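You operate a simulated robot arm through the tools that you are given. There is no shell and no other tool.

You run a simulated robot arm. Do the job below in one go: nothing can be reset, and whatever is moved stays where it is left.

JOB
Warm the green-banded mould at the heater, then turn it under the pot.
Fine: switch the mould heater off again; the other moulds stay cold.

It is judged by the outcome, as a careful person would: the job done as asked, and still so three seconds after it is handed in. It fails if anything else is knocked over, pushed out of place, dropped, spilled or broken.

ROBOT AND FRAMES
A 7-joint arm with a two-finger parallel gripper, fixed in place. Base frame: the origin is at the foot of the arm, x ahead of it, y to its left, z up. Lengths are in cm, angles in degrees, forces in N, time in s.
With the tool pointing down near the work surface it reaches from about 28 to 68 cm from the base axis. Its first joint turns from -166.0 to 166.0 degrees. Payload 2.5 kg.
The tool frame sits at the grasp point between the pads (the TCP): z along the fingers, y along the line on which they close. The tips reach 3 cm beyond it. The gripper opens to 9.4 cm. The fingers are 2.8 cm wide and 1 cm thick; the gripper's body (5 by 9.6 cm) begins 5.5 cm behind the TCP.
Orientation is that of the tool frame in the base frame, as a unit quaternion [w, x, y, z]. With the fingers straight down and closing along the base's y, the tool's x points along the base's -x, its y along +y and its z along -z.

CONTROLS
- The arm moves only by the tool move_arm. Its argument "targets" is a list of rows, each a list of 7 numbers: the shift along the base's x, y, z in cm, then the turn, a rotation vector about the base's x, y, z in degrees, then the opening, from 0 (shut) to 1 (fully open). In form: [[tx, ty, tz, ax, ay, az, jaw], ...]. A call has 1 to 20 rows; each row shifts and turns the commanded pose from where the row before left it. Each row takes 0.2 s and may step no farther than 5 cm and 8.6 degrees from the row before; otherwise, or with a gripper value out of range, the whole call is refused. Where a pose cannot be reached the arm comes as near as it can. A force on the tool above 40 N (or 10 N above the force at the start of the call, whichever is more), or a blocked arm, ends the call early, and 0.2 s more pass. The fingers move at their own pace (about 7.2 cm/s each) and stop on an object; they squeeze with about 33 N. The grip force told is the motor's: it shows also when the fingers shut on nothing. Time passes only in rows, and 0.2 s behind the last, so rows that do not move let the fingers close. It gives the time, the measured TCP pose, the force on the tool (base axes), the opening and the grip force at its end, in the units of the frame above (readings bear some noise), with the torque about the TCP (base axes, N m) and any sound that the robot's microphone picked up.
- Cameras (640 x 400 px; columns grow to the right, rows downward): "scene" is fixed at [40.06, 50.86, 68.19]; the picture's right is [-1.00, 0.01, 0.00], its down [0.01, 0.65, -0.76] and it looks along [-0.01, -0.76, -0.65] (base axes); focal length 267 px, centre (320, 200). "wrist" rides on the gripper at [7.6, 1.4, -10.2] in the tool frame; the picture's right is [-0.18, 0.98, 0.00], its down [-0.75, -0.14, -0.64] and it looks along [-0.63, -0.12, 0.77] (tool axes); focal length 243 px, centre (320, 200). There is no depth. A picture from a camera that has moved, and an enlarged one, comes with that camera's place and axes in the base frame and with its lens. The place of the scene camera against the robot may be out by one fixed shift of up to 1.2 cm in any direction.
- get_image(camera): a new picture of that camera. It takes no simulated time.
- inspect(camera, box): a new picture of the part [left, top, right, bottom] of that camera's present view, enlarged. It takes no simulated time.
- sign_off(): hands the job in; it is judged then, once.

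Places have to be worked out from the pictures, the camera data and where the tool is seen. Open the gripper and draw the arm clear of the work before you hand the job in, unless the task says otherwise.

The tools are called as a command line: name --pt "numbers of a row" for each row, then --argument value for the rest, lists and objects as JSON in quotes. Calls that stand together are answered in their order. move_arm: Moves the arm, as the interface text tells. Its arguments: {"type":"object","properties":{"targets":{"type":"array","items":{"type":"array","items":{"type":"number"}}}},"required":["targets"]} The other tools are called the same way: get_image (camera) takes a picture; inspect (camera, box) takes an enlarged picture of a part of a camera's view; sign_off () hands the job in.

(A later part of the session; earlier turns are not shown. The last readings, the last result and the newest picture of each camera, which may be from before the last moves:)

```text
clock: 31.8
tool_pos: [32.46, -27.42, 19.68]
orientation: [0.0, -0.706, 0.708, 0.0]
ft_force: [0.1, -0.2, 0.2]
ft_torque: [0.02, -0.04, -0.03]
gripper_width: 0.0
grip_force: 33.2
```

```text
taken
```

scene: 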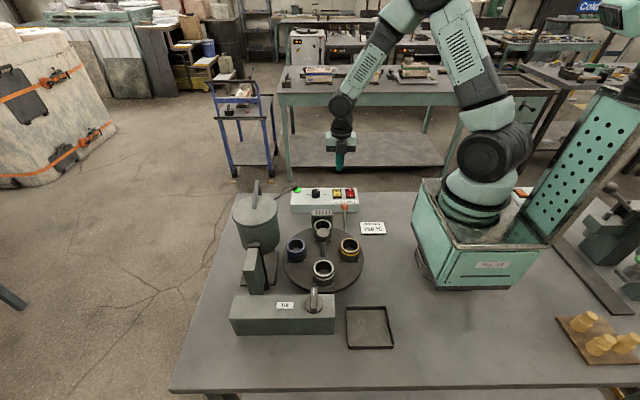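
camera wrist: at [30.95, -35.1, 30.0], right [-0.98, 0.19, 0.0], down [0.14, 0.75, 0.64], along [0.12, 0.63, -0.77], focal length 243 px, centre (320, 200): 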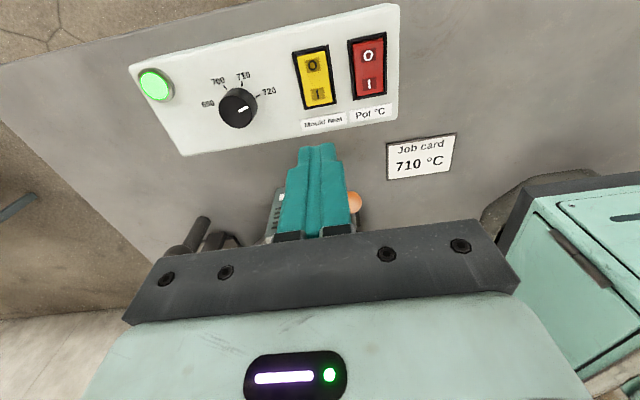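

The yellow I end triangulates to (32.45, -28.1, 5.8). I zoom in to check the frame geometry before pressing.

inspect --camera "wrist" --box '[280, 30, 400, 130]'

inspect --camera "scene" --box '[325, 183, 365, 208]'

```text
4.00 times, centred on (340, 80) of wrist
camera zoom: at [30.95, -35.1, 30.0], right [-0.98, 0.19, 0.0], down [0.14, 0.75, 0.64], along [0.12, 0.63, -0.77], focal length 970 px, centre (240, 680)
```

zoom: 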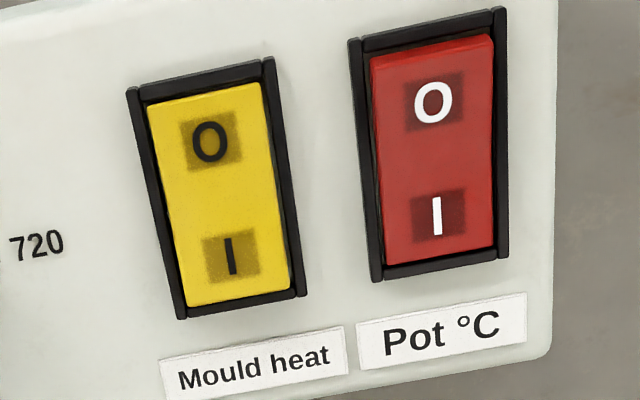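

```text
16.00 times, centred on (345, 196) of scene
camera zoom: at [40.06, 50.86, 68.19], right [-1.0, 0.01, 0.0], down [0.01, 0.65, -0.76], along [-0.01, -0.76, -0.65], focal length 4279 px, centre (-80, 272)
```

zoom: 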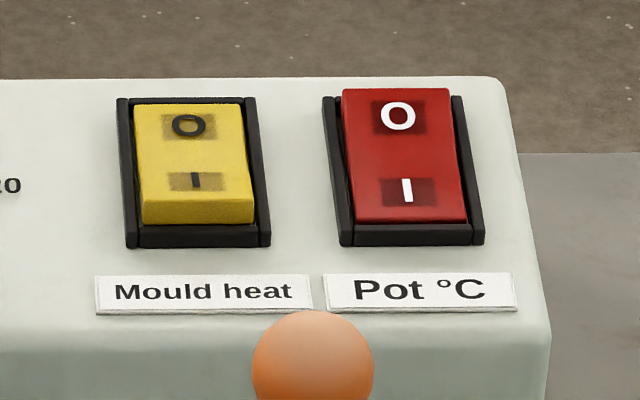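

The side rails stand proud, so the tip should press inside the frame on the I half. I tilt the tool -15° about x so its +y edge leads, then lower to just above the rocker.

move_arm --pt "0 -0.4 0 -7.5 0 0 0" --pt "0.05 -0.35 0 -7.5 0 0 0" --pt "0 0 -4 0 0 0 0" --pt "0 0 -4 0 0 0 0" --pt "0 0 -1.5 0 0 0 0" --pt "0 0 0 0 0 0 0" --pt "0 0 0 0 0 0 0"

get_image --camera "wrist"

inspect --camera "scene" --box '[305, 163, 385, 213]'

```text
clock: 33.4
tool_pos: [32.54, -28.17, 10.29]
orientation: [-0.093, -0.701, 0.701, -0.093]
ft_force: [-0.2, 0.5, 0.0]
ft_torque: [-0.02, 0.04, -0.03]
gripper_width: 0.01
grip_force: 33.2
```

```text
taken
camera wrist: at [31.06, -32.86, 22.24], right [-0.98, 0.18, -0.05], down [0.14, 0.89, 0.43], along [0.12, 0.41, -0.9], focal length 243 px, centre (320, 200)
```

wrist: 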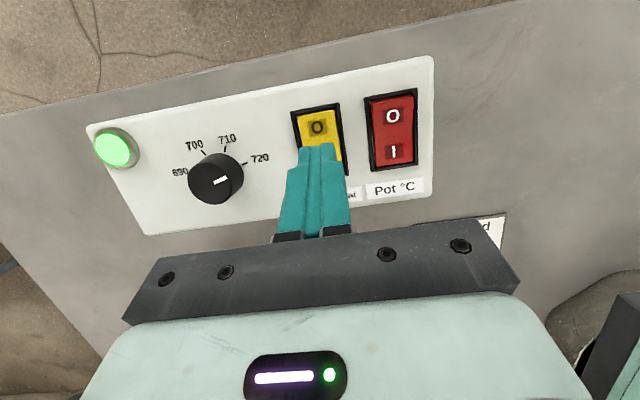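

```text
8.00 times, centred on (345, 188) of scene
camera zoom: at [40.06, 50.86, 68.19], right [-1.0, 0.01, 0.0], down [0.01, 0.65, -0.76], along [-0.01, -0.76, -0.65], focal length 2139 px, centre (120, 296)
```

zoom: 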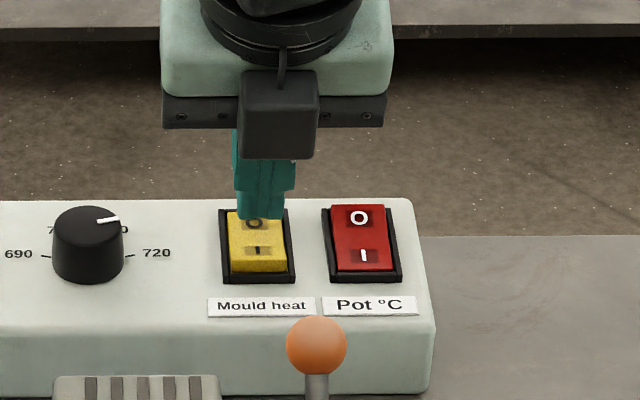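

The tip hovers over the rocker between the rails. I step down slowly and watch for contact.

move_arm --pt "0 0 -0.4 0 0 0 0" --pt "0 0 -0.4 0 0 0 0" --pt "0 0 0 0 0 0 0"

inspect --camera "scene" --box '[325, 178, 373, 208]'

inspect --camera "wrist" --box '[260, 80, 380, 240]'

```text
clock: 34.2
tool_pos: [32.49, -28.15, 9.54]
orientation: [-0.093, -0.7, 0.702, -0.092]
ft_force: [-0.6, 1.0, -0.1]
ft_torque: [0.0, -0.02, -0.01]
gripper_width: 0.0
grip_force: 32.4
```

```text
13.33 times, centred on (349, 193) of scene
camera zoom: at [40.06, 50.86, 68.19], right [-1.0, 0.01, 0.0], down [0.01, 0.65, -0.76], along [-0.01, -0.76, -0.65], focal length 3566 px, centre (-67, 293)
```

zoom: 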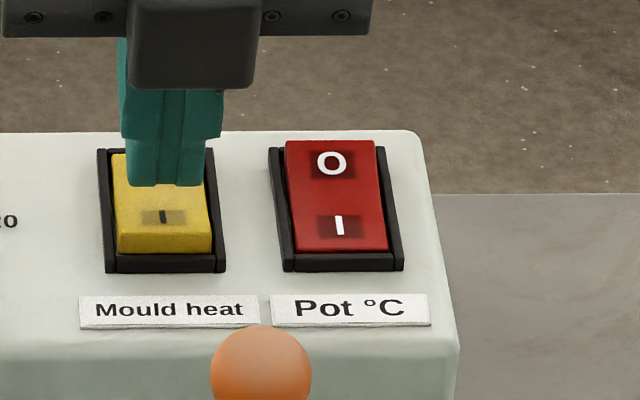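

```text
2.50 times, centred on (320, 160) of wrist
camera zoom: at [31.09, -32.94, 21.46], right [-0.98, 0.18, -0.05], down [0.14, 0.89, 0.43], along [0.12, 0.41, -0.9], focal length 606 px, centre (320, 300)
```

zoom: 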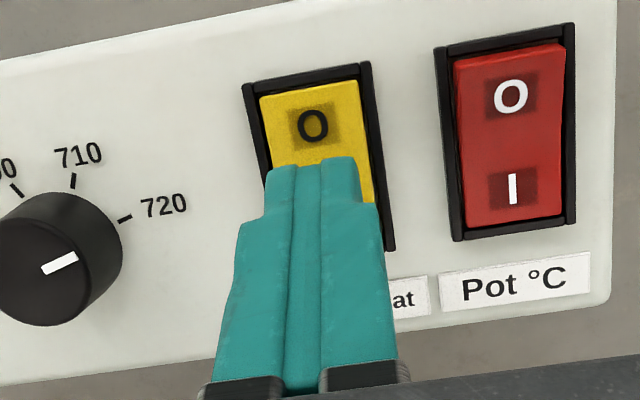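

In the scene view the tip would land near the rocker's pivot rather than on the I. I shift +0.6 in y, then continue down in small steps.

move_arm --pt "0 0.6 0 0 0 0 0" --pt "0 0 -0.3 0 0 0 0" --pt "0 0 -0.2 0 0 0 0" --pt "0 0 0 0 0 0 0"

inspect --camera "scene" --box '[325, 178, 373, 208]'

```text
clock: 35.2
tool_pos: [32.52, -27.53, 9.02]
orientation: [0.092, 0.701, -0.701, 0.092]
ft_force: [0.0, 1.2, 0.5]
ft_torque: [0.0, -0.01, 0.05]
gripper_width: 0.0
grip_force: 33.1
```

```text
13.33 times, centred on (349, 193) of scene
camera zoom: at [40.06, 50.86, 68.19], right [-1.0, 0.01, 0.0], down [0.01, 0.65, -0.76], along [-0.01, -0.76, -0.65], focal length 3566 px, centre (-67, 293)
```

zoom: 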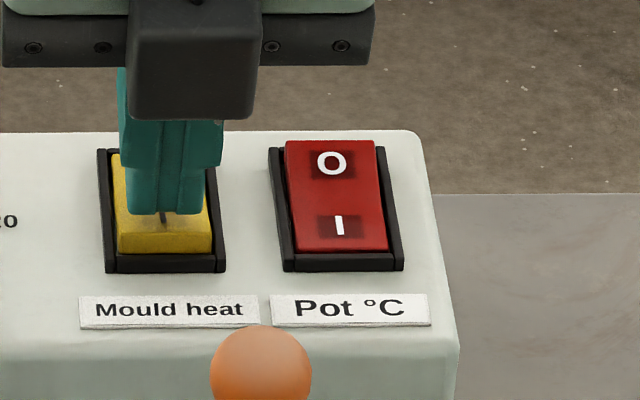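

The tip is right above the I with no contact yet. I press down in 0.2 cm steps.

move_arm --pt "0 0 -0.2 0 0 0 0" --pt "0 0 -0.2 0 0 0 0" --pt "0 0 -0.2 0 0 0 0" --pt "0 0 0 0 0 0 0"

inspect --camera "scene" --box '[325, 178, 373, 208]'

```text
clock: 36.2
tool_pos: [32.57, -27.64, 8.47]
orientation: [-0.092, -0.7, 0.702, -0.093]
ft_force: [-0.7, -0.1, 0.0]
ft_torque: [0.0, -0.01, -0.02]
gripper_width: 0.01
grip_force: 33.0
```

```text
13.33 times, centred on (349, 193) of scene
camera zoom: at [40.06, 50.86, 68.19], right [-1.0, 0.01, 0.0], down [0.01, 0.65, -0.76], along [-0.01, -0.76, -0.65], focal length 3566 px, centre (-67, 293)
```

zoom: 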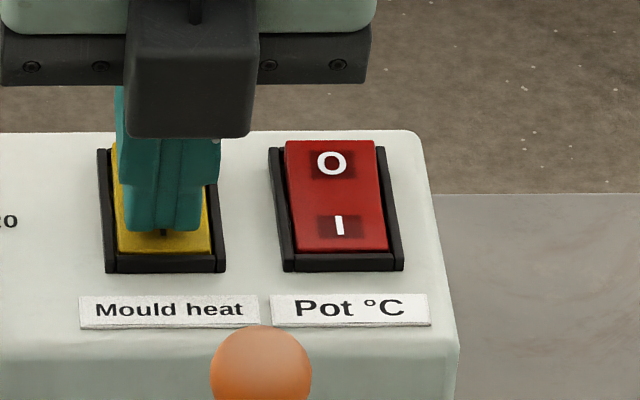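

Still free, so the rocker is a bit lower than estimated. I shift back -0.3 in y to stay on the I and keep stepping down.

move_arm --pt "0 -0.3 0 0 0 0 0" --pt "0 0 -0.2 0 0 0 0" --pt "0 0 -0.2 0 0 0 0" --pt "0 0 0 0 0 0 0"

inspect --camera "scene" --box '[325, 178, 373, 208]'

```text
clock: 36.9
tool_pos: [32.73, -27.85, 8.38]
orientation: [-0.093, -0.701, 0.701, -0.094]
ft_force: [-3.7, 2.7, 11.6]
ft_torque: [0.16, 0.07, 0.02]
gripper_width: 0.0
grip_force: 33.0
stopped in row 3: the force on the tool passed its limit at 50 N (the readings are from after the stop); the commanded pose is now the measured one
```

```text
13.33 times, centred on (349, 193) of scene
camera zoom: at [40.06, 50.86, 68.19], right [-1.0, 0.01, 0.0], down [0.01, 0.65, -0.76], along [-0.01, -0.76, -0.65], focal length 3566 px, centre (-67, 293)
```

zoom: 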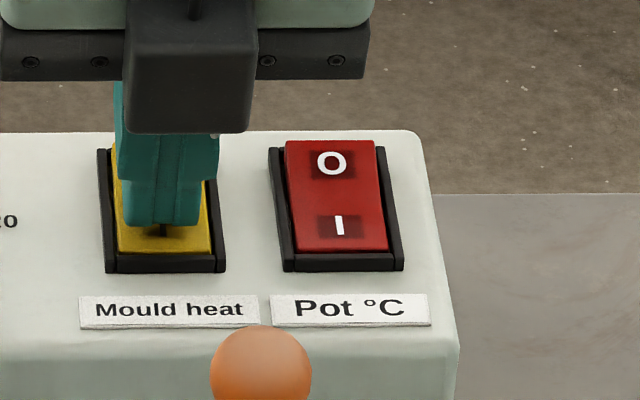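

Contact on the rocker at the I end. I press on in very small steps to move it without tripping the limit.

move_arm --pt "0 0 -0.04 0 0 0 0" --pt "0 0 -0.04 0 0 0 0" --pt "0 0 -0.04 0 0 0 0" --pt "0 0 0 0 0 0 0"

inspect --camera "scene" --box '[325, 178, 373, 208]'

inspect --camera "wrist" --box '[260, 80, 420, 240]'

```text
clock: 37.5
tool_pos: [32.52, -27.8, 8.35]
orientation: [-0.093, -0.7, 0.702, -0.093]
ft_force: [-3.5, 2.2, 12.3]
ft_torque: [0.11, 0.11, 0.14]
gripper_width: 0.0
grip_force: 32.4
stopped in row 3: the force on the tool passed its limit at 44 N (the readings are from after the stop); the commanded pose is now the measured one
```

```text
13.33 times, centred on (349, 193) of scene
camera zoom: at [40.06, 50.86, 68.19], right [-1.0, 0.01, 0.0], down [0.01, 0.65, -0.76], along [-0.01, -0.76, -0.65], focal length 3566 px, centre (-67, 293)
```

zoom: 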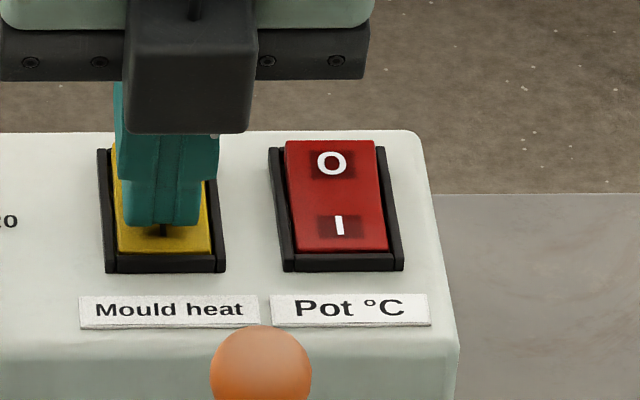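

```text
2.50 times, centred on (340, 160) of wrist
camera zoom: at [31.16, -32.57, 20.32], right [-0.98, 0.18, -0.05], down [0.14, 0.9, 0.42], along [0.12, 0.41, -0.9], focal length 606 px, centre (270, 300)
```

zoom: 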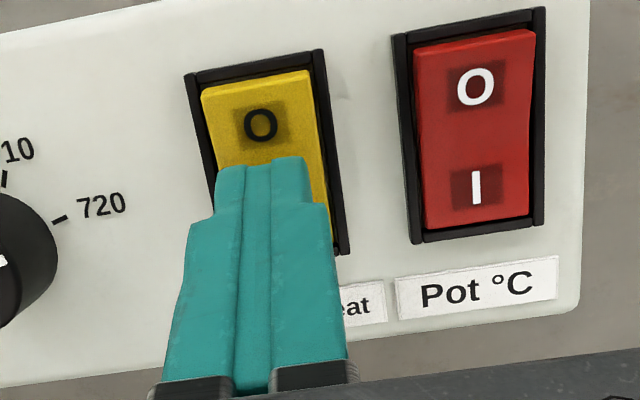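

Blocked at about 44 N peak but with only 12 N remaining; the contact is on the I half. I hold a moderate steady press to see whether it yields.

move_arm --pt "0 0 -0.04 0 0 0 0" --pt "0 0 0 0 0 0 0" --pt "0 0 0 0 0 0 0" --pt "0 0 0 0 0 0 0" --pt "0 0 0 0 0 0 0"

```text
clock: 38.8
tool_pos: [32.69, -27.81, 8.37]
orientation: [-0.093, -0.7, 0.701, -0.094]
ft_force: [-2.2, 2.3, 10.1]
ft_torque: [0.13, 0.08, 0.1]
gripper_width: 0.02
grip_force: 33.5
stopped in row 5: the force on the tool passed its limit at 40 N (the readings are from after the stop); the commanded pose is now the measured one
```

The latest wrist view shows the yellow O end now standing up over its frame like the red one, so the rocker had likely already snapped on. I lift off to check.

move_arm --pt "0 0 0.5 0 0 0 0" --pt "0 0 2 0 0 0 0" --pt "0 0 3 0 0 0 0" --pt "0 0 0 0 0 0 0"

inspect --camera "scene" --box '[325, 178, 373, 208]'

get_image --camera "wrist"

inspect --camera "scene" --box '[280, 190, 370, 290]'

```text
clock: 39.8
tool_pos: [32.63, -27.92, 13.78]
orientation: [-0.093, -0.701, 0.701, -0.093]
ft_force: [0.3, -0.1, -0.1]
ft_torque: [0.0, -0.01, 0.01]
gripper_width: 0.01
grip_force: 33.2
```

```text
13.33 times, centred on (349, 193) of scene
camera zoom: at [40.06, 50.86, 68.19], right [-1.0, 0.01, 0.0], down [0.01, 0.65, -0.76], along [-0.01, -0.76, -0.65], focal length 3566 px, centre (-67, 293)
```

zoom: 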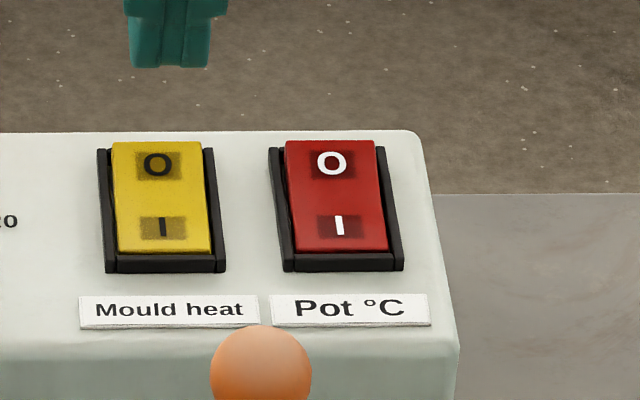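

```text
taken
camera wrist: at [31.18, -32.67, 25.76], right [-0.98, 0.18, -0.05], down [0.14, 0.9, 0.42], along [0.12, 0.41, -0.9], focal length 243 px, centre (320, 200)
```

wrist: 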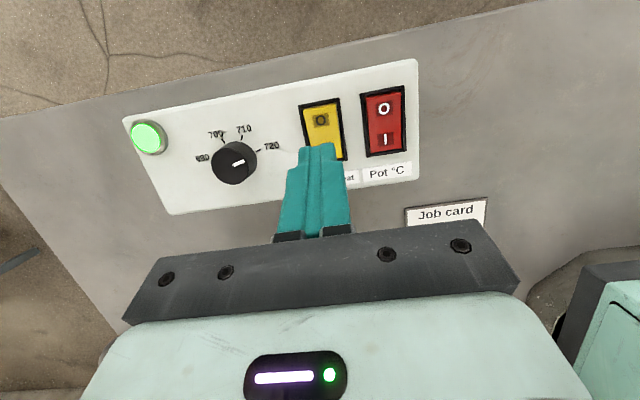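

```text
4.00 times, centred on (325, 240) of scene
camera zoom: at [40.06, 50.86, 68.19], right [-1.0, 0.01, 0.0], down [0.01, 0.65, -0.76], along [-0.01, -0.76, -0.65], focal length 1070 px, centre (300, 40)
```

zoom: 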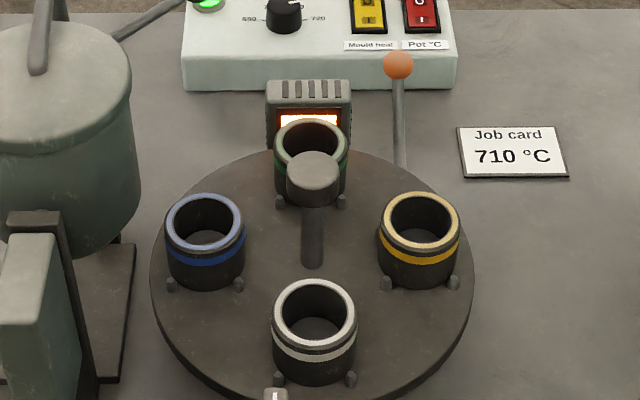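

The yellow rocker is on and the heater glows behind green. While it warms I tilt the tool the other way and move over the O end, ready to switch off.

move_arm --pt "0 -0.7 0 7.5 0 0 0" --pt "0 -0.7 0 7.5 0 0 0" --pt "0 -0.7 0 7.5 0 0 0" --pt "-0.05 -0.7 0 7.5 0 0 0" --pt "0 0 -2 0 0 0 0" --pt "0 0 0 0 0 0 0"

inspect --camera "scene" --box '[280, 190, 370, 290]'

inspect --camera "scene" --box '[325, 170, 373, 208]'

inspect --camera "scene" --box '[300, 205, 345, 245]'

get_image --camera "wrist"

```text
clock: 41.2
tool_pos: [32.44, -30.74, 11.77]
orientation: [0.092, -0.701, 0.701, 0.092]
ft_force: [1.0, 0.2, 1.1]
ft_torque: [0.01, 0.01, 0.02]
gripper_width: 0.0
grip_force: 32.8
```

```text
4.00 times, centred on (325, 240) of scene
camera zoom: at [40.06, 50.86, 68.19], right [-1.0, 0.01, 0.0], down [0.01, 0.65, -0.76], along [-0.01, -0.76, -0.65], focal length 1070 px, centre (300, 40)
```

zoom: 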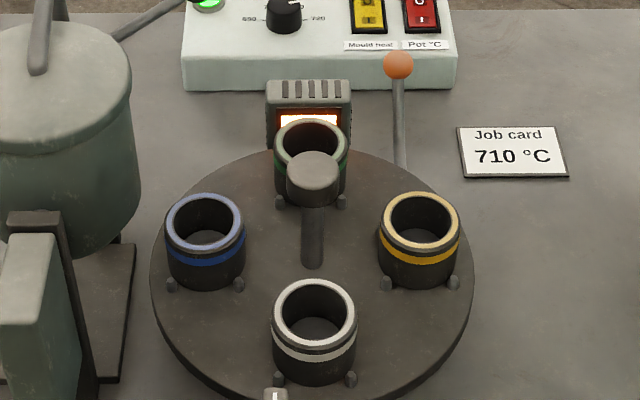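

```text
10.53 times, centred on (349, 189) of scene
camera zoom: at [40.06, 50.86, 68.19], right [-1.0, 0.01, 0.0], down [0.01, 0.65, -0.76], along [-0.01, -0.76, -0.65], focal length 2815 px, centre (15, 316)
```

zoom: 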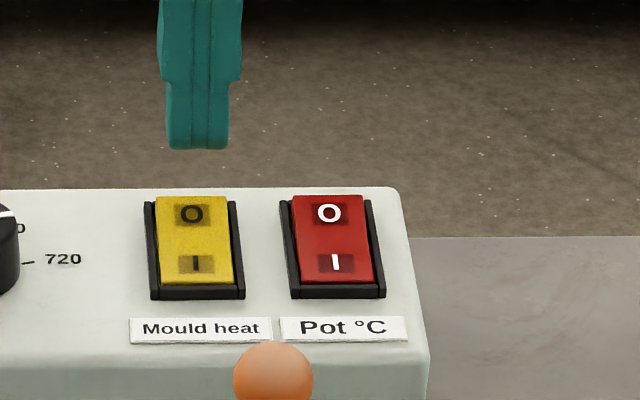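

```text
10.00 times, centred on (322, 225) of scene
camera zoom: at [40.06, 50.86, 68.19], right [-1.0, 0.01, 0.0], down [0.01, 0.65, -0.76], along [-0.01, -0.76, -0.65], focal length 2674 px, centre (295, -50)
```

zoom: 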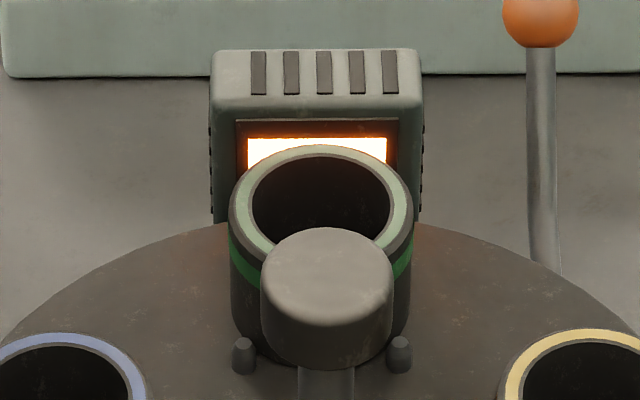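

```text
taken
camera wrist: at [31.1, -40.75, 19.79], right [-0.98, 0.18, 0.05], down [0.14, 0.56, 0.81], along [0.12, 0.81, -0.58], focal length 243 px, centre (320, 200)
```

wrist: 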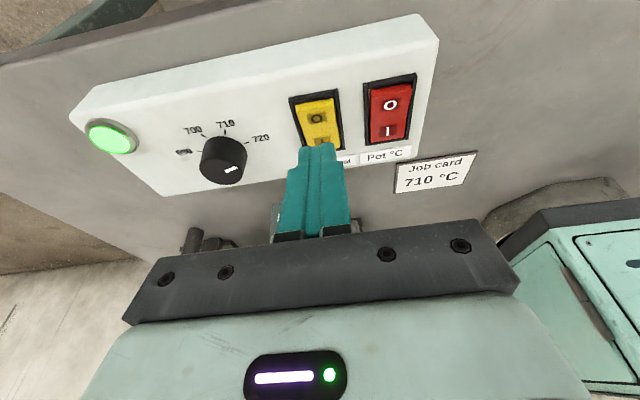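

About 5 s of heating so far with no visible change on green. I wait and watch.

move_arm --pt "0 0 0 0 0 0 0" --pt "0 0 0 0 0 0 0" --pt "0 0 0 0 0 0 0" --pt "0 0 0 0 0 0 0" --pt "0 0 0 0 0 0 0" --pt "0 0 0 0 0 0 0" --pt "0 0 0 0 0 0 0" --pt "0 0 0 0 0 0 0" --pt "0 0 0 0 0 0 0" --pt "0 0 0 0 0 0 0" --pt "0 0 0 0 0 0 0" --pt "0 0 0 0 0 0 0" --pt "0 0 0 0 0 0 0" --pt "0 0 0 0 0 0 0" --pt "0 0 0 0 0 0 0" --pt "0 0 0 0 0 0 0" --pt "0 0 0 0 0 0 0" --pt "0 0 0 0 0 0 0" --pt "0 0 0 0 0 0 0" --pt "0 0 0 0 0 0 0"

inspect --camera "scene" --box '[300, 205, 345, 245]'

inspect --camera "scene" --box '[220, 175, 400, 300]'

```text
clock: 45.4
tool_pos: [32.5, -30.69, 11.75]
orientation: [0.091, -0.7, 0.702, 0.091]
ft_force: [-0.3, 0.0, 0.1]
ft_torque: [0.01, -0.03, 0.0]
gripper_width: 0.0
grip_force: 33.4
```

```text
10.00 times, centred on (322, 225) of scene
camera zoom: at [40.06, 50.86, 68.19], right [-1.0, 0.01, 0.0], down [0.01, 0.65, -0.76], along [-0.01, -0.76, -0.65], focal length 2674 px, centre (295, -50)
```

zoom: 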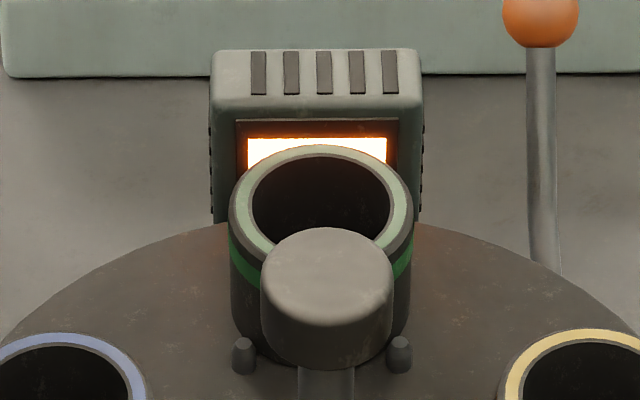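

```text
3.20 times, centred on (310, 238) of scene
camera zoom: at [40.06, 50.86, 68.19], right [-1.0, 0.01, 0.0], down [0.01, 0.65, -0.76], along [-0.01, -0.76, -0.65], focal length 856 px, centre (352, 80)
```

zoom: 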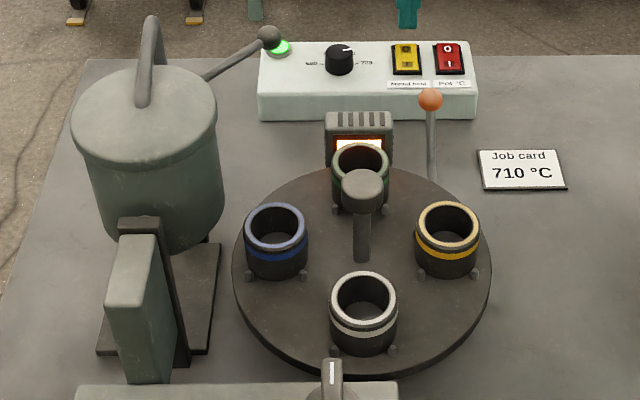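

No colour change yet after about 9 s; I keep heating and watch.

move_arm --pt "0 0 0 0 0 0 0" --pt "0 0 0 0 0 0 0" --pt "0 0 0 0 0 0 0" --pt "0 0 0 0 0 0 0" --pt "0 0 0 0 0 0 0" --pt "0 0 0 0 0 0 0" --pt "0 0 0 0 0 0 0" --pt "0 0 0 0 0 0 0" --pt "0 0 0 0 0 0 0" --pt "0 0 0 0 0 0 0" --pt "0 0 0 0 0 0 0" --pt "0 0 0 0 0 0 0" --pt "0 0 0 0 0 0 0" --pt "0 0 0 0 0 0 0" --pt "0 0 0 0 0 0 0" --pt "0 0 0 0 0 0 0" --pt "0 0 0 0 0 0 0" --pt "0 0 0 0 0 0 0" --pt "0 0 0 0 0 0 0" --pt "0 0 0 0 0 0 0"

inspect --camera "scene" --box '[300, 205, 345, 245]'

move_arm --pt "0 0 0 0 0 0 0" --pt "0 0 0 0 0 0 0" --pt "0 0 0 0 0 0 0" --pt "0 0 0 0 0 0 0" --pt "0 0 0 0 0 0 0" --pt "0 0 0 0 0 0 0" --pt "0 0 0 0 0 0 0" --pt "0 0 0 0 0 0 0" --pt "0 0 0 0 0 0 0" --pt "0 0 0 0 0 0 0" --pt "0 0 0 0 0 0 0" --pt "0 0 0 0 0 0 0" --pt "0 0 0 0 0 0 0" --pt "0 0 0 0 0 0 0" --pt "0 0 0 0 0 0 0" --pt "0 0 0 0 0 0 0" --pt "0 0 0 0 0 0 0" --pt "0 0 0 0 0 0 0" --pt "0 0 0 0 0 0 0" --pt "0 0 0 0 0 0 0"

inspect --camera "scene" --box '[300, 205, 345, 245]'

```text
clock: 49.6
tool_pos: [32.52, -30.73, 11.84]
orientation: [0.092, -0.7, 0.702, 0.091]
ft_force: [-0.2, -0.8, 0.1]
ft_torque: [-0.01, -0.01, -0.01]
gripper_width: 0.0
grip_force: 33.2
```

```text
10.00 times, centred on (322, 225) of scene
camera zoom: at [40.06, 50.86, 68.19], right [-1.0, 0.01, 0.0], down [0.01, 0.65, -0.76], along [-0.01, -0.76, -0.65], focal length 2674 px, centre (295, -50)
```

zoom: 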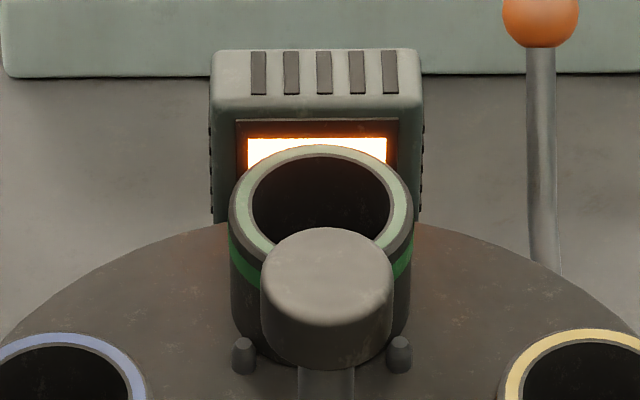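

```text
clock: 53.8
tool_pos: [32.44, -30.72, 11.79]
orientation: [0.092, -0.7, 0.702, 0.091]
ft_force: [-0.9, 0.2, 0.8]
ft_torque: [-0.01, -0.02, -0.02]
gripper_width: 0.0
grip_force: 32.9
```

```text
10.00 times, centred on (322, 225) of scene
camera zoom: at [40.06, 50.86, 68.19], right [-1.0, 0.01, 0.0], down [0.01, 0.65, -0.76], along [-0.01, -0.76, -0.65], focal length 2674 px, centre (295, -50)
```

zoom: 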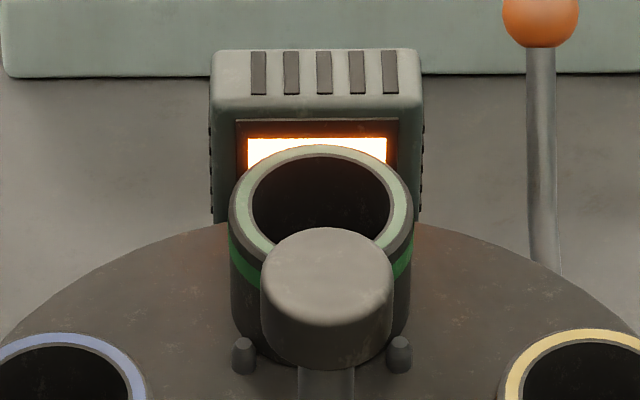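

There is still no visible sign on the mould itself; the heater is steady. I give it a good further soak before switching off.

move_arm --pt "0 0 0 0 0 0 0" --pt "0 0 0 0 0 0 0" --pt "0 0 0 0 0 0 0" --pt "0 0 0 0 0 0 0" --pt "0 0 0 0 0 0 0" --pt "0 0 0 0 0 0 0" --pt "0 0 0 0 0 0 0" --pt "0 0 0 0 0 0 0" --pt "0 0 0 0 0 0 0" --pt "0 0 0 0 0 0 0" --pt "0 0 0 0 0 0 0" --pt "0 0 0 0 0 0 0" --pt "0 0 0 0 0 0 0" --pt "0 0 0 0 0 0 0" --pt "0 0 0 0 0 0 0" --pt "0 0 0 0 0 0 0" --pt "0 0 0 0 0 0 0" --pt "0 0 0 0 0 0 0" --pt "0 0 0 0 0 0 0" --pt "0 0 0 0 0 0 0"

move_arm --pt "0 0 0 0 0 0 0" --pt "0 0 0 0 0 0 0" --pt "0 0 0 0 0 0 0" --pt "0 0 0 0 0 0 0" --pt "0 0 0 0 0 0 0" --pt "0 0 0 0 0 0 0" --pt "0 0 0 0 0 0 0" --pt "0 0 0 0 0 0 0" --pt "0 0 0 0 0 0 0" --pt "0 0 0 0 0 0 0" --pt "0 0 0 0 0 0 0" --pt "0 0 0 0 0 0 0" --pt "0 0 0 0 0 0 0" --pt "0 0 0 0 0 0 0" --pt "0 0 0 0 0 0 0" --pt "0 0 0 0 0 0 0" --pt "0 0 0 0 0 0 0" --pt "0 0 0 0 0 0 0" --pt "0 0 0 0 0 0 0" --pt "0 0 0 0 0 0 0"

inspect --camera "scene" --box '[300, 205, 345, 245]'

get_image --camera "wrist"

```text
clock: 58.0
tool_pos: [32.59, -30.79, 11.79]
orientation: [0.091, -0.701, 0.702, 0.091]
ft_force: [0.1, 0.1, -0.1]
ft_torque: [0.0, 0.04, 0.02]
gripper_width: 0.0
grip_force: 32.8
```

```text
clock: 62.2
tool_pos: [32.52, -30.84, 11.75]
orientation: [0.091, -0.7, 0.702, 0.091]
ft_force: [0.1, 0.6, -0.7]
ft_torque: [-0.01, 0.03, 0.0]
gripper_width: 0.0
grip_force: 33.1
```

```text
10.00 times, centred on (322, 225) of scene
camera zoom: at [40.06, 50.86, 68.19], right [-1.0, 0.01, 0.0], down [0.01, 0.65, -0.76], along [-0.01, -0.76, -0.65], focal length 2674 px, centre (295, -50)
```

zoom: 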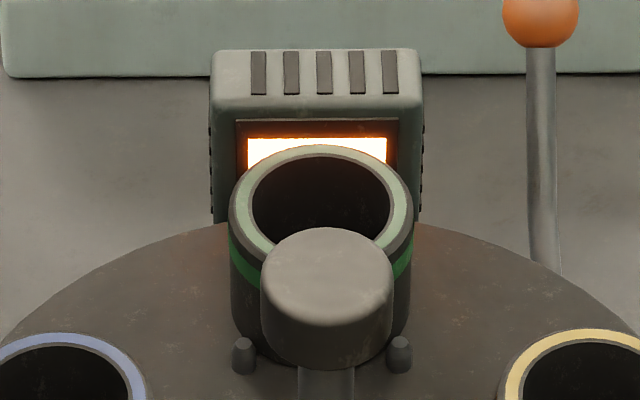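

```text
taken
camera wrist: at [31.09, -40.75, 19.8], right [-0.98, 0.18, 0.05], down [0.14, 0.56, 0.81], along [0.12, 0.81, -0.58], focal length 243 px, centre (320, 200)
```

wrist: 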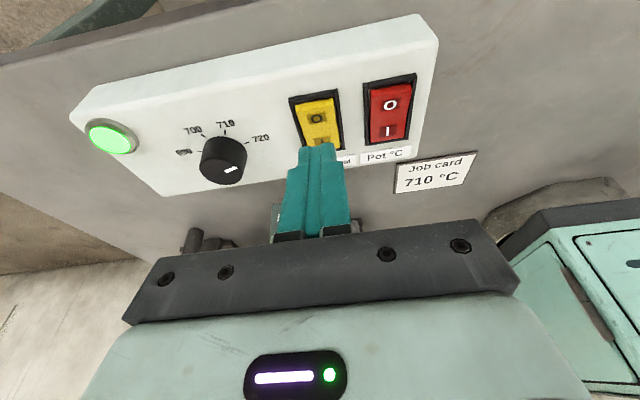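

Green has had about 26 s at the heater. I lower over the raised O end and check alignment before pressing.

move_arm --pt "0 0 -1.2 0 0 0 0" --pt "0 0 -1.2 0 0 0 0" --pt "0 0 0 0 0 0 0"

inspect --camera "scene" --box '[325, 178, 373, 208]'

inspect --camera "wrist" --box '[260, 80, 420, 240]'

```text
clock: 63.0
tool_pos: [32.49, -30.54, 9.57]
orientation: [0.091, -0.701, 0.702, 0.091]
ft_force: [0.4, -0.2, -0.5]
ft_torque: [-0.03, -0.02, 0.0]
gripper_width: 0.0
grip_force: 32.7
```

```text
13.33 times, centred on (349, 193) of scene
camera zoom: at [40.06, 50.86, 68.19], right [-1.0, 0.01, 0.0], down [0.01, 0.65, -0.76], along [-0.01, -0.76, -0.65], focal length 3566 px, centre (-67, 293)
```

zoom: 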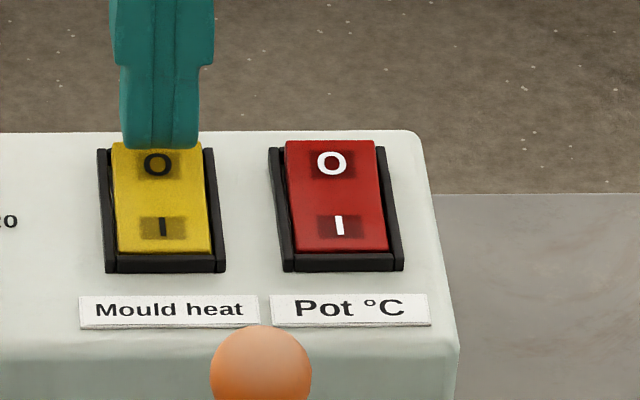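

```text
2.50 times, centred on (340, 160) of wrist
camera zoom: at [31.15, -40.65, 17.54], right [-0.98, 0.18, 0.05], down [0.14, 0.56, 0.81], along [0.12, 0.81, -0.58], focal length 606 px, centre (270, 300)
```

zoom: 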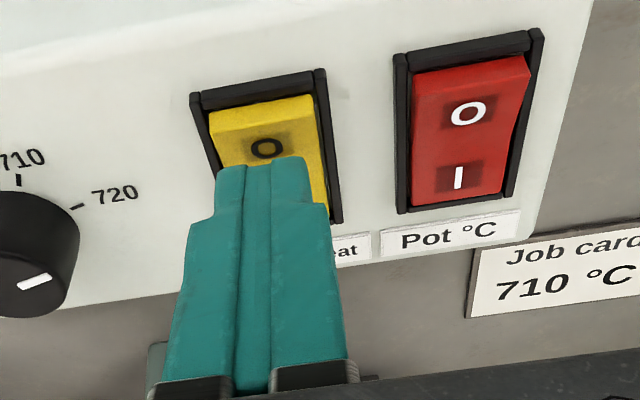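

The tip lines up with the O half. I press down in 0.15–0.2 cm steps to about the depth that switched it on.

move_arm --pt "0 0 -0.2 0 0 0 0" --pt "0 0 -0.2 0 0 0 0" --pt "0 0 -0.2 0 0 0 0" --pt "0 0 -0.15 0 0 0 0" --pt "0 0 -0.15 0 0 0 0" --pt "0 0 0 0 0 0 0"

inspect --camera "scene" --box '[325, 178, 373, 208]'

inspect --camera "scene" --box '[300, 205, 345, 245]'

```text
clock: 64.4
tool_pos: [32.58, -30.63, 8.47]
orientation: [0.092, -0.7, 0.702, 0.092]
ft_force: [-0.2, -0.5, 0.8]
ft_torque: [-0.02, 0.0, 0.02]
gripper_width: 0.01
grip_force: 33.0
```

```text
13.33 times, centred on (349, 193) of scene
camera zoom: at [40.06, 50.86, 68.19], right [-1.0, 0.01, 0.0], down [0.01, 0.65, -0.76], along [-0.01, -0.76, -0.65], focal length 3566 px, centre (-67, 293)
```

zoom: 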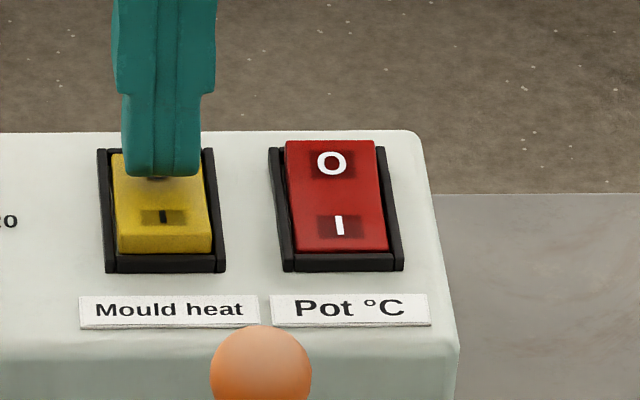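

```text
10.00 times, centred on (322, 225) of scene
camera zoom: at [40.06, 50.86, 68.19], right [-1.0, 0.01, 0.0], down [0.01, 0.65, -0.76], along [-0.01, -0.76, -0.65], focal length 2674 px, centre (295, -50)
```

zoom: 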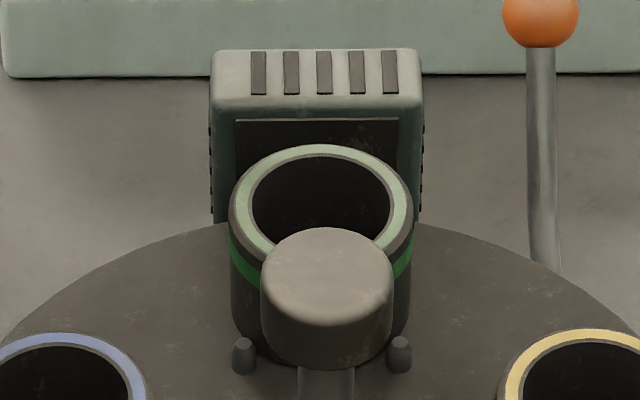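

The heater is dark and yellow is back at O. I lift off, level the tool, and return above the table knob with the jaw at 45°, opening on the way.

move_arm --pt "0 0 1.5 0 0 0 0" --pt "0 0 4 0 0 0 0" --pt "0 0 5 -7.5 0 0 0" --pt "0 0 5 -7.5 0 0 0" --pt "0.73 3.95 0 0 0 -7.5 0" --pt "0.73 3.95 0 0 0 -7.5 0" --pt "0.73 3.95 0 0 0 -7.5 0" --pt "0.73 3.95 0 0 0 -7.5 0.5" --pt "0.73 3.95 0 0 0 -7.5 1" --pt "0.73 3.95 0 0 0 -7.5 1" --pt "0.73 3.95 0 0 0 0 1" --pt "0.73 3.95 0 0 0 0 1" --pt "0 0 0 0 0 0 1" --pt "0 0 0 0 0 0 1"

get_image --camera "wrist"

inspect --camera "scene" --box '[240, 175, 400, 300]'

```text
clock: 67.4
tool_pos: [38.29, 1.21, 24.0]
orientation: [-0.002, -0.382, 0.924, -0.001]
ft_force: [0.3, 0.8, -0.8]
ft_torque: [-0.01, 0.0, 0.0]
gripper_width: 9.41
grip_force: 0.0
```

```text
taken
camera wrist: at [31.97, -3.24, 34.35], right [-0.56, 0.83, 0.0], down [0.63, 0.43, 0.64], along [0.53, 0.36, -0.77], focal length 243 px, centre (320, 200)
```

wrist: 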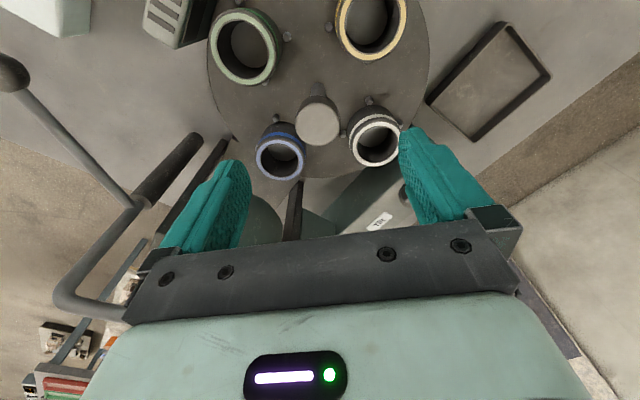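

```text
3.20 times, centred on (320, 238) of scene
camera zoom: at [40.06, 50.86, 68.19], right [-1.0, 0.01, 0.0], down [0.01, 0.65, -0.76], along [-0.01, -0.76, -0.65], focal length 856 px, centre (320, 80)
```

zoom: 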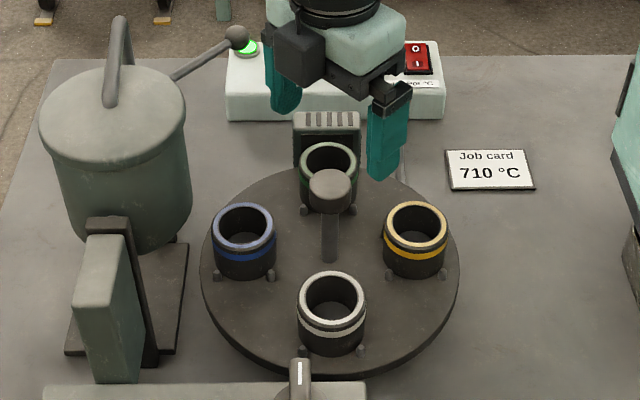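

All is in place and the heater is off; the knob reads (38.25, 0.93). I descend to z≈14.9 with a small correction and close.

move_arm --pt "-0.13 -0.1 -3 0 0 0 1" --pt "0 0 -3 0 0 0 1" --pt "0 0 -2 0 0 0 1" --pt "0 0 -1.2 0 0 0 1" --pt "0 0 0 0 0 0 1"

get_image --camera "wrist"

```text
clock: 68.6
tool_pos: [38.22, 0.89, 14.82]
orientation: [-0.001, -0.382, 0.924, 0.0]
ft_force: [-1.0, 0.3, 0.0]
ft_torque: [0.0, -0.01, 0.0]
gripper_width: 9.41
grip_force: 0.0
```

```text
taken
camera wrist: at [31.85, -3.45, 25.11], right [-0.56, 0.83, 0.0], down [0.63, 0.43, 0.64], along [0.53, 0.36, -0.77], focal length 243 px, centre (320, 200)
```

wrist: 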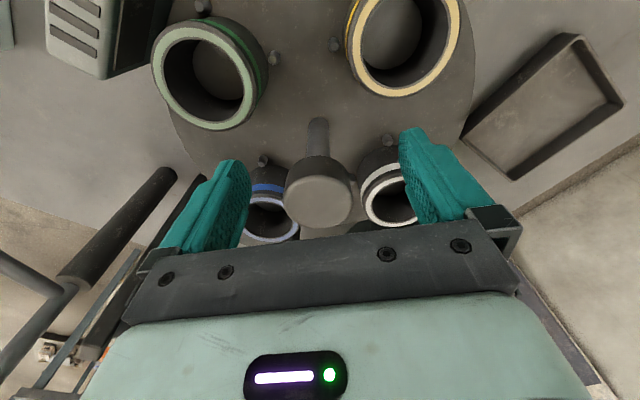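

move_arm --pt "0 0 0 0 0 0 0.5" --pt "0 0 0 0 0 0 0.3" --pt "0 0 0 0 0 0 0.2" --pt "0 0 0 0 0 0 0.2" --pt "0 0 0 0 0 0 0.2"

```text
clock: 69.8
tool_pos: [38.43, 0.86, 14.83]
orientation: [0.0, -0.381, 0.924, -0.002]
ft_force: [17.6, -12.7, -9.7]
ft_torque: [0.1, 0.13, -0.08]
gripper_width: 3.59
grip_force: 45.2
```

Gripped at 3.59 cm. I trim the side load and turn counter-clockwise toward the pot.

move_arm --pt "0.08 -0.06 -0.02 0 0 0 0.2" --pt "0 0 0 0 0 5 0.2" --pt "0 0 0 0 0 5 0.2" --pt "0 0 0 0 0 0 0.2"

```text
clock: 70.8
tool_pos: [38.47, 0.86, 14.87]
orientation: [-0.001, -0.462, 0.887, -0.002]
ft_force: [19.2, -1.1, -4.7]
ft_torque: [-0.57, 0.56, 0.0]
gripper_width: 3.55
grip_force: 45.1
```

move_arm --pt "0.08 0 -0.01 0 0 0 0.2" --pt "0 0 0 0 0 5 0.2" --pt "0 0 0 0 0 5 0.2" --pt "0 0 0 0 0 5 0.2" --pt "0 0 0 0 0 0 0.2"

```text
clock: 72.0
tool_pos: [38.58, 0.9, 14.95]
orientation: [-0.001, -0.575, 0.818, -0.001]
ft_force: [13.0, 12.4, -8.9]
ft_torque: [0.52, -0.15, 0.03]
gripper_width: 3.55
grip_force: 44.7
```

Turned 25°; forces are modest. Continuing with small trims.

move_arm --pt "0.05 0.05 -0.02 0 0 0 0.2" --pt "0 0 0 0 0 5 0.2" --pt "0 0 0 0 0 5 0.2" --pt "0 0 0 0 0 5 0.2" --pt "0 0 0 0 0 0 0.2"

inspect --camera "scene" --box '[240, 175, 400, 300]'

```text
clock: 73.2
tool_pos: [38.49, 0.81, 14.85]
orientation: [-0.001, -0.676, 0.737, -0.001]
ft_force: [18.5, 10.4, -20.5]
ft_torque: [-0.38, -0.07, 0.02]
gripper_width: 3.53
grip_force: 44.9
```

```text
3.20 times, centred on (320, 238) of scene
camera zoom: at [40.06, 50.86, 68.19], right [-1.0, 0.01, 0.0], down [0.01, 0.65, -0.76], along [-0.01, -0.76, -0.65], focal length 856 px, centre (320, 80)
```

zoom: 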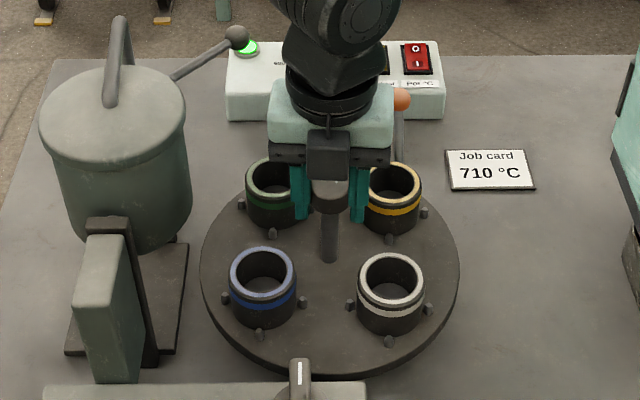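

move_arm --pt "0.07 0.04 -0.05 0 0 0 0.2" --pt "0 0 0 0 0 5 0.2" --pt "0 0 0 0 0 5 0.2" --pt "0 0 0 0 0 5 0.2" --pt "0 0 0 0 0 0 0.2"

```text
clock: 74.4
tool_pos: [38.5, 0.87, 14.71]
orientation: [0.001, 0.766, -0.643, 0.001]
ft_force: [-7.1, -0.1, 36.0]
ft_torque: [-0.06, 0.07, 0.03]
gripper_width: 3.55
grip_force: 44.7
```

Green is heading to the pot side, 55° done; the z force is +36 N, so I raise the command slightly and go on.

move_arm --pt "-0.03 0 0.08 0 0 0 0.2" --pt "0 0 0 0 0 5 0.2" --pt "0 0 0 0 0 5 0.2" --pt "0 0 0 0 0 5 0.2" --pt "0 0 0 0 0 0 0.2"

```text
clock: 75.6
tool_pos: [38.55, 0.89, 14.7]
orientation: [0.0, 0.843, -0.537, 0.002]
ft_force: [20.0, -4.8, -18.7]
ft_torque: [0.52, 0.16, 0.0]
gripper_width: 3.53
grip_force: 45.3
```

70° done; 20° more.

move_arm --pt "0.07 -0.02 -0.04 0 0 0 0.2" --pt "0 0 0 0 0 5 0.2" --pt "0 0 0 0 0 5 0.2" --pt "0 0 0 0 0 0 0.2"

move_arm --pt "0 0 0 0 0 5 0.2" --pt "0 0 0 0 0 5 0.2" --pt "0 0 0 0 0 0 0.2" --pt "0 0 0 0 0 0 0.2"

inspect --camera "scene" --box '[240, 180, 400, 300]'

```text
clock: 76.6
tool_pos: [38.44, 0.89, 14.87]
orientation: [-0.001, 0.887, -0.462, 0.001]
ft_force: [17.2, 2.0, -18.9]
ft_torque: [-0.46, -0.25, 0.04]
gripper_width: 3.53
grip_force: 45.0
```

```text
clock: 77.6
tool_pos: [38.59, 0.83, 14.77]
orientation: [0.0, 0.924, -0.383, 0.002]
ft_force: [5.2, 8.8, 9.4]
ft_torque: [-0.38, -0.14, 0.03]
gripper_width: 3.56
grip_force: 44.9
```

```text
3.33 times, centred on (320, 240) of scene
camera zoom: at [40.06, 50.86, 68.19], right [-1.0, 0.01, 0.0], down [0.01, 0.65, -0.76], along [-0.01, -0.76, -0.65], focal length 891 px, centre (320, 67)
```

zoom: 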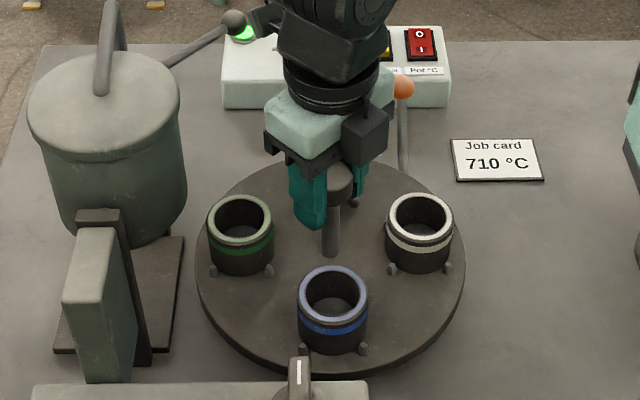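

Green now stands at the pot-side station with pegs matching the original pattern. I open, lift straight up, and draw the arm away.

move_arm --pt "0 0 0 0 0 0 0.4" --pt "0 0 0 0 0 0 0.8" --pt "0 0 0 0 0 0 1" --pt "0 0 0 0 0 0 1" --pt "0 0 3 0 0 0 1" --pt "0 0 4 0 0 0 1" --pt "0 0 4 0 0 0 1" --pt "-1 0 4 0 0 -7.5 1" --pt "-1 -3 3 0 0 -7.5 1" --pt "-1 -4 2 0 0 -7.5 1" --pt "0 -4 2 0 0 -7.5 1" --pt "0 -4 2 0 0 -7.5 1" --pt "0 -4 0 0 0 -7.5 1" --pt "0 -4 0 0 0 -7.5 1" --pt "0 -4 0 0 0 -7.5 1" --pt "0 -3 0 0 0 0 1" --pt "0 0 0 0 0 0 1"

get_image --camera "scene"

inspect --camera "scene" --box '[230, 175, 400, 300]'

inspect --camera "scene" --box '[325, 178, 373, 208]'

get_image --camera "wrist"

```text
clock: 81.2
tool_pos: [35.51, -29.23, 38.61]
orientation: [-0.001, -0.608, 0.794, -0.001]
ft_force: [-0.1, 0.4, 0.1]
ft_torque: [-0.01, -0.01, -0.04]
gripper_width: 9.4
grip_force: 0.0
```

```text
taken
```

scene: 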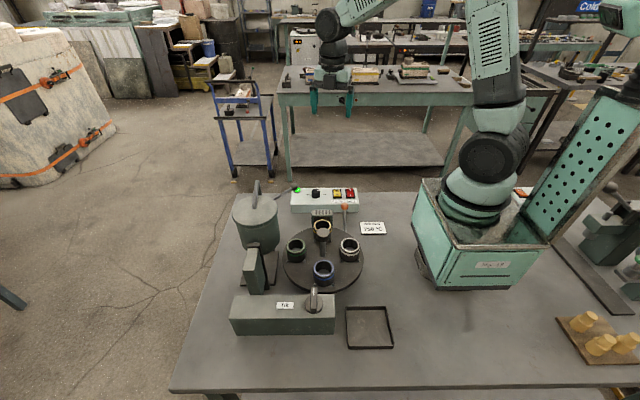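

```text
3.20 times, centred on (315, 238) of scene
camera zoom: at [40.06, 50.86, 68.19], right [-1.0, 0.01, 0.0], down [0.01, 0.65, -0.76], along [-0.01, -0.76, -0.65], focal length 856 px, centre (336, 80)
```

zoom: 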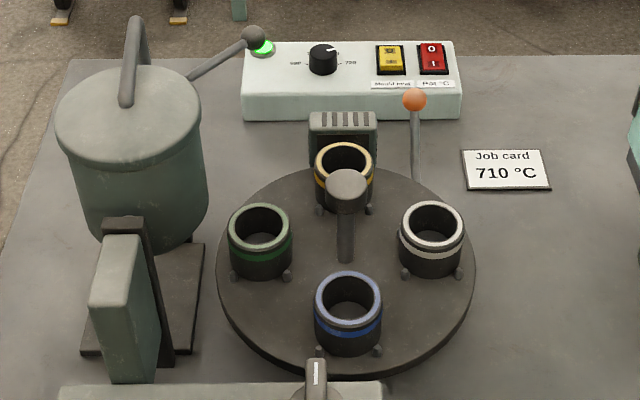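

```text
13.33 times, centred on (349, 193) of scene
camera zoom: at [40.06, 50.86, 68.19], right [-1.0, 0.01, 0.0], down [0.01, 0.65, -0.76], along [-0.01, -0.76, -0.65], focal length 3566 px, centre (-67, 293)
```

zoom: 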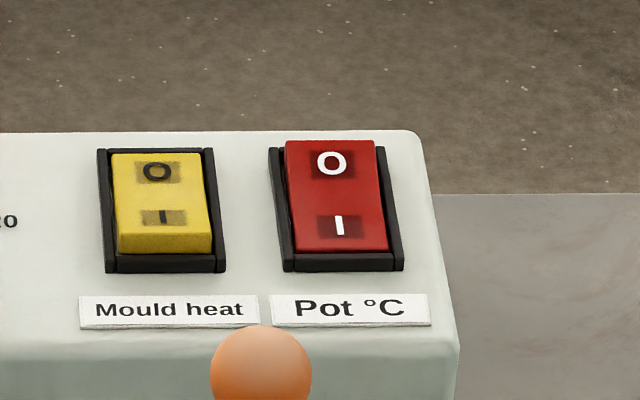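

```text
taken
camera wrist: at [32.16, -36.14, 48.92], right [-0.9, 0.43, 0.0], down [0.33, 0.69, 0.64], along [0.28, 0.58, -0.77], focal length 243 px, centre (320, 200)
```

wrist: 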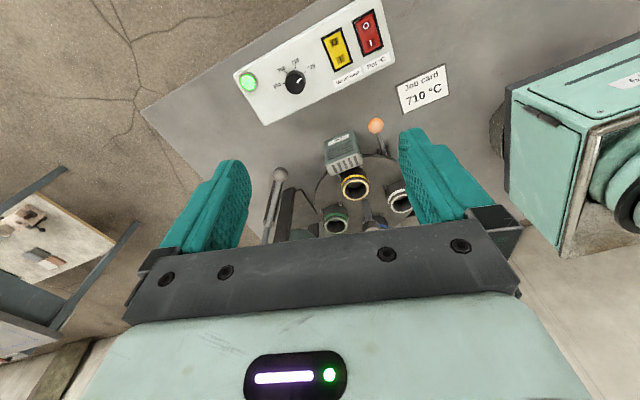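

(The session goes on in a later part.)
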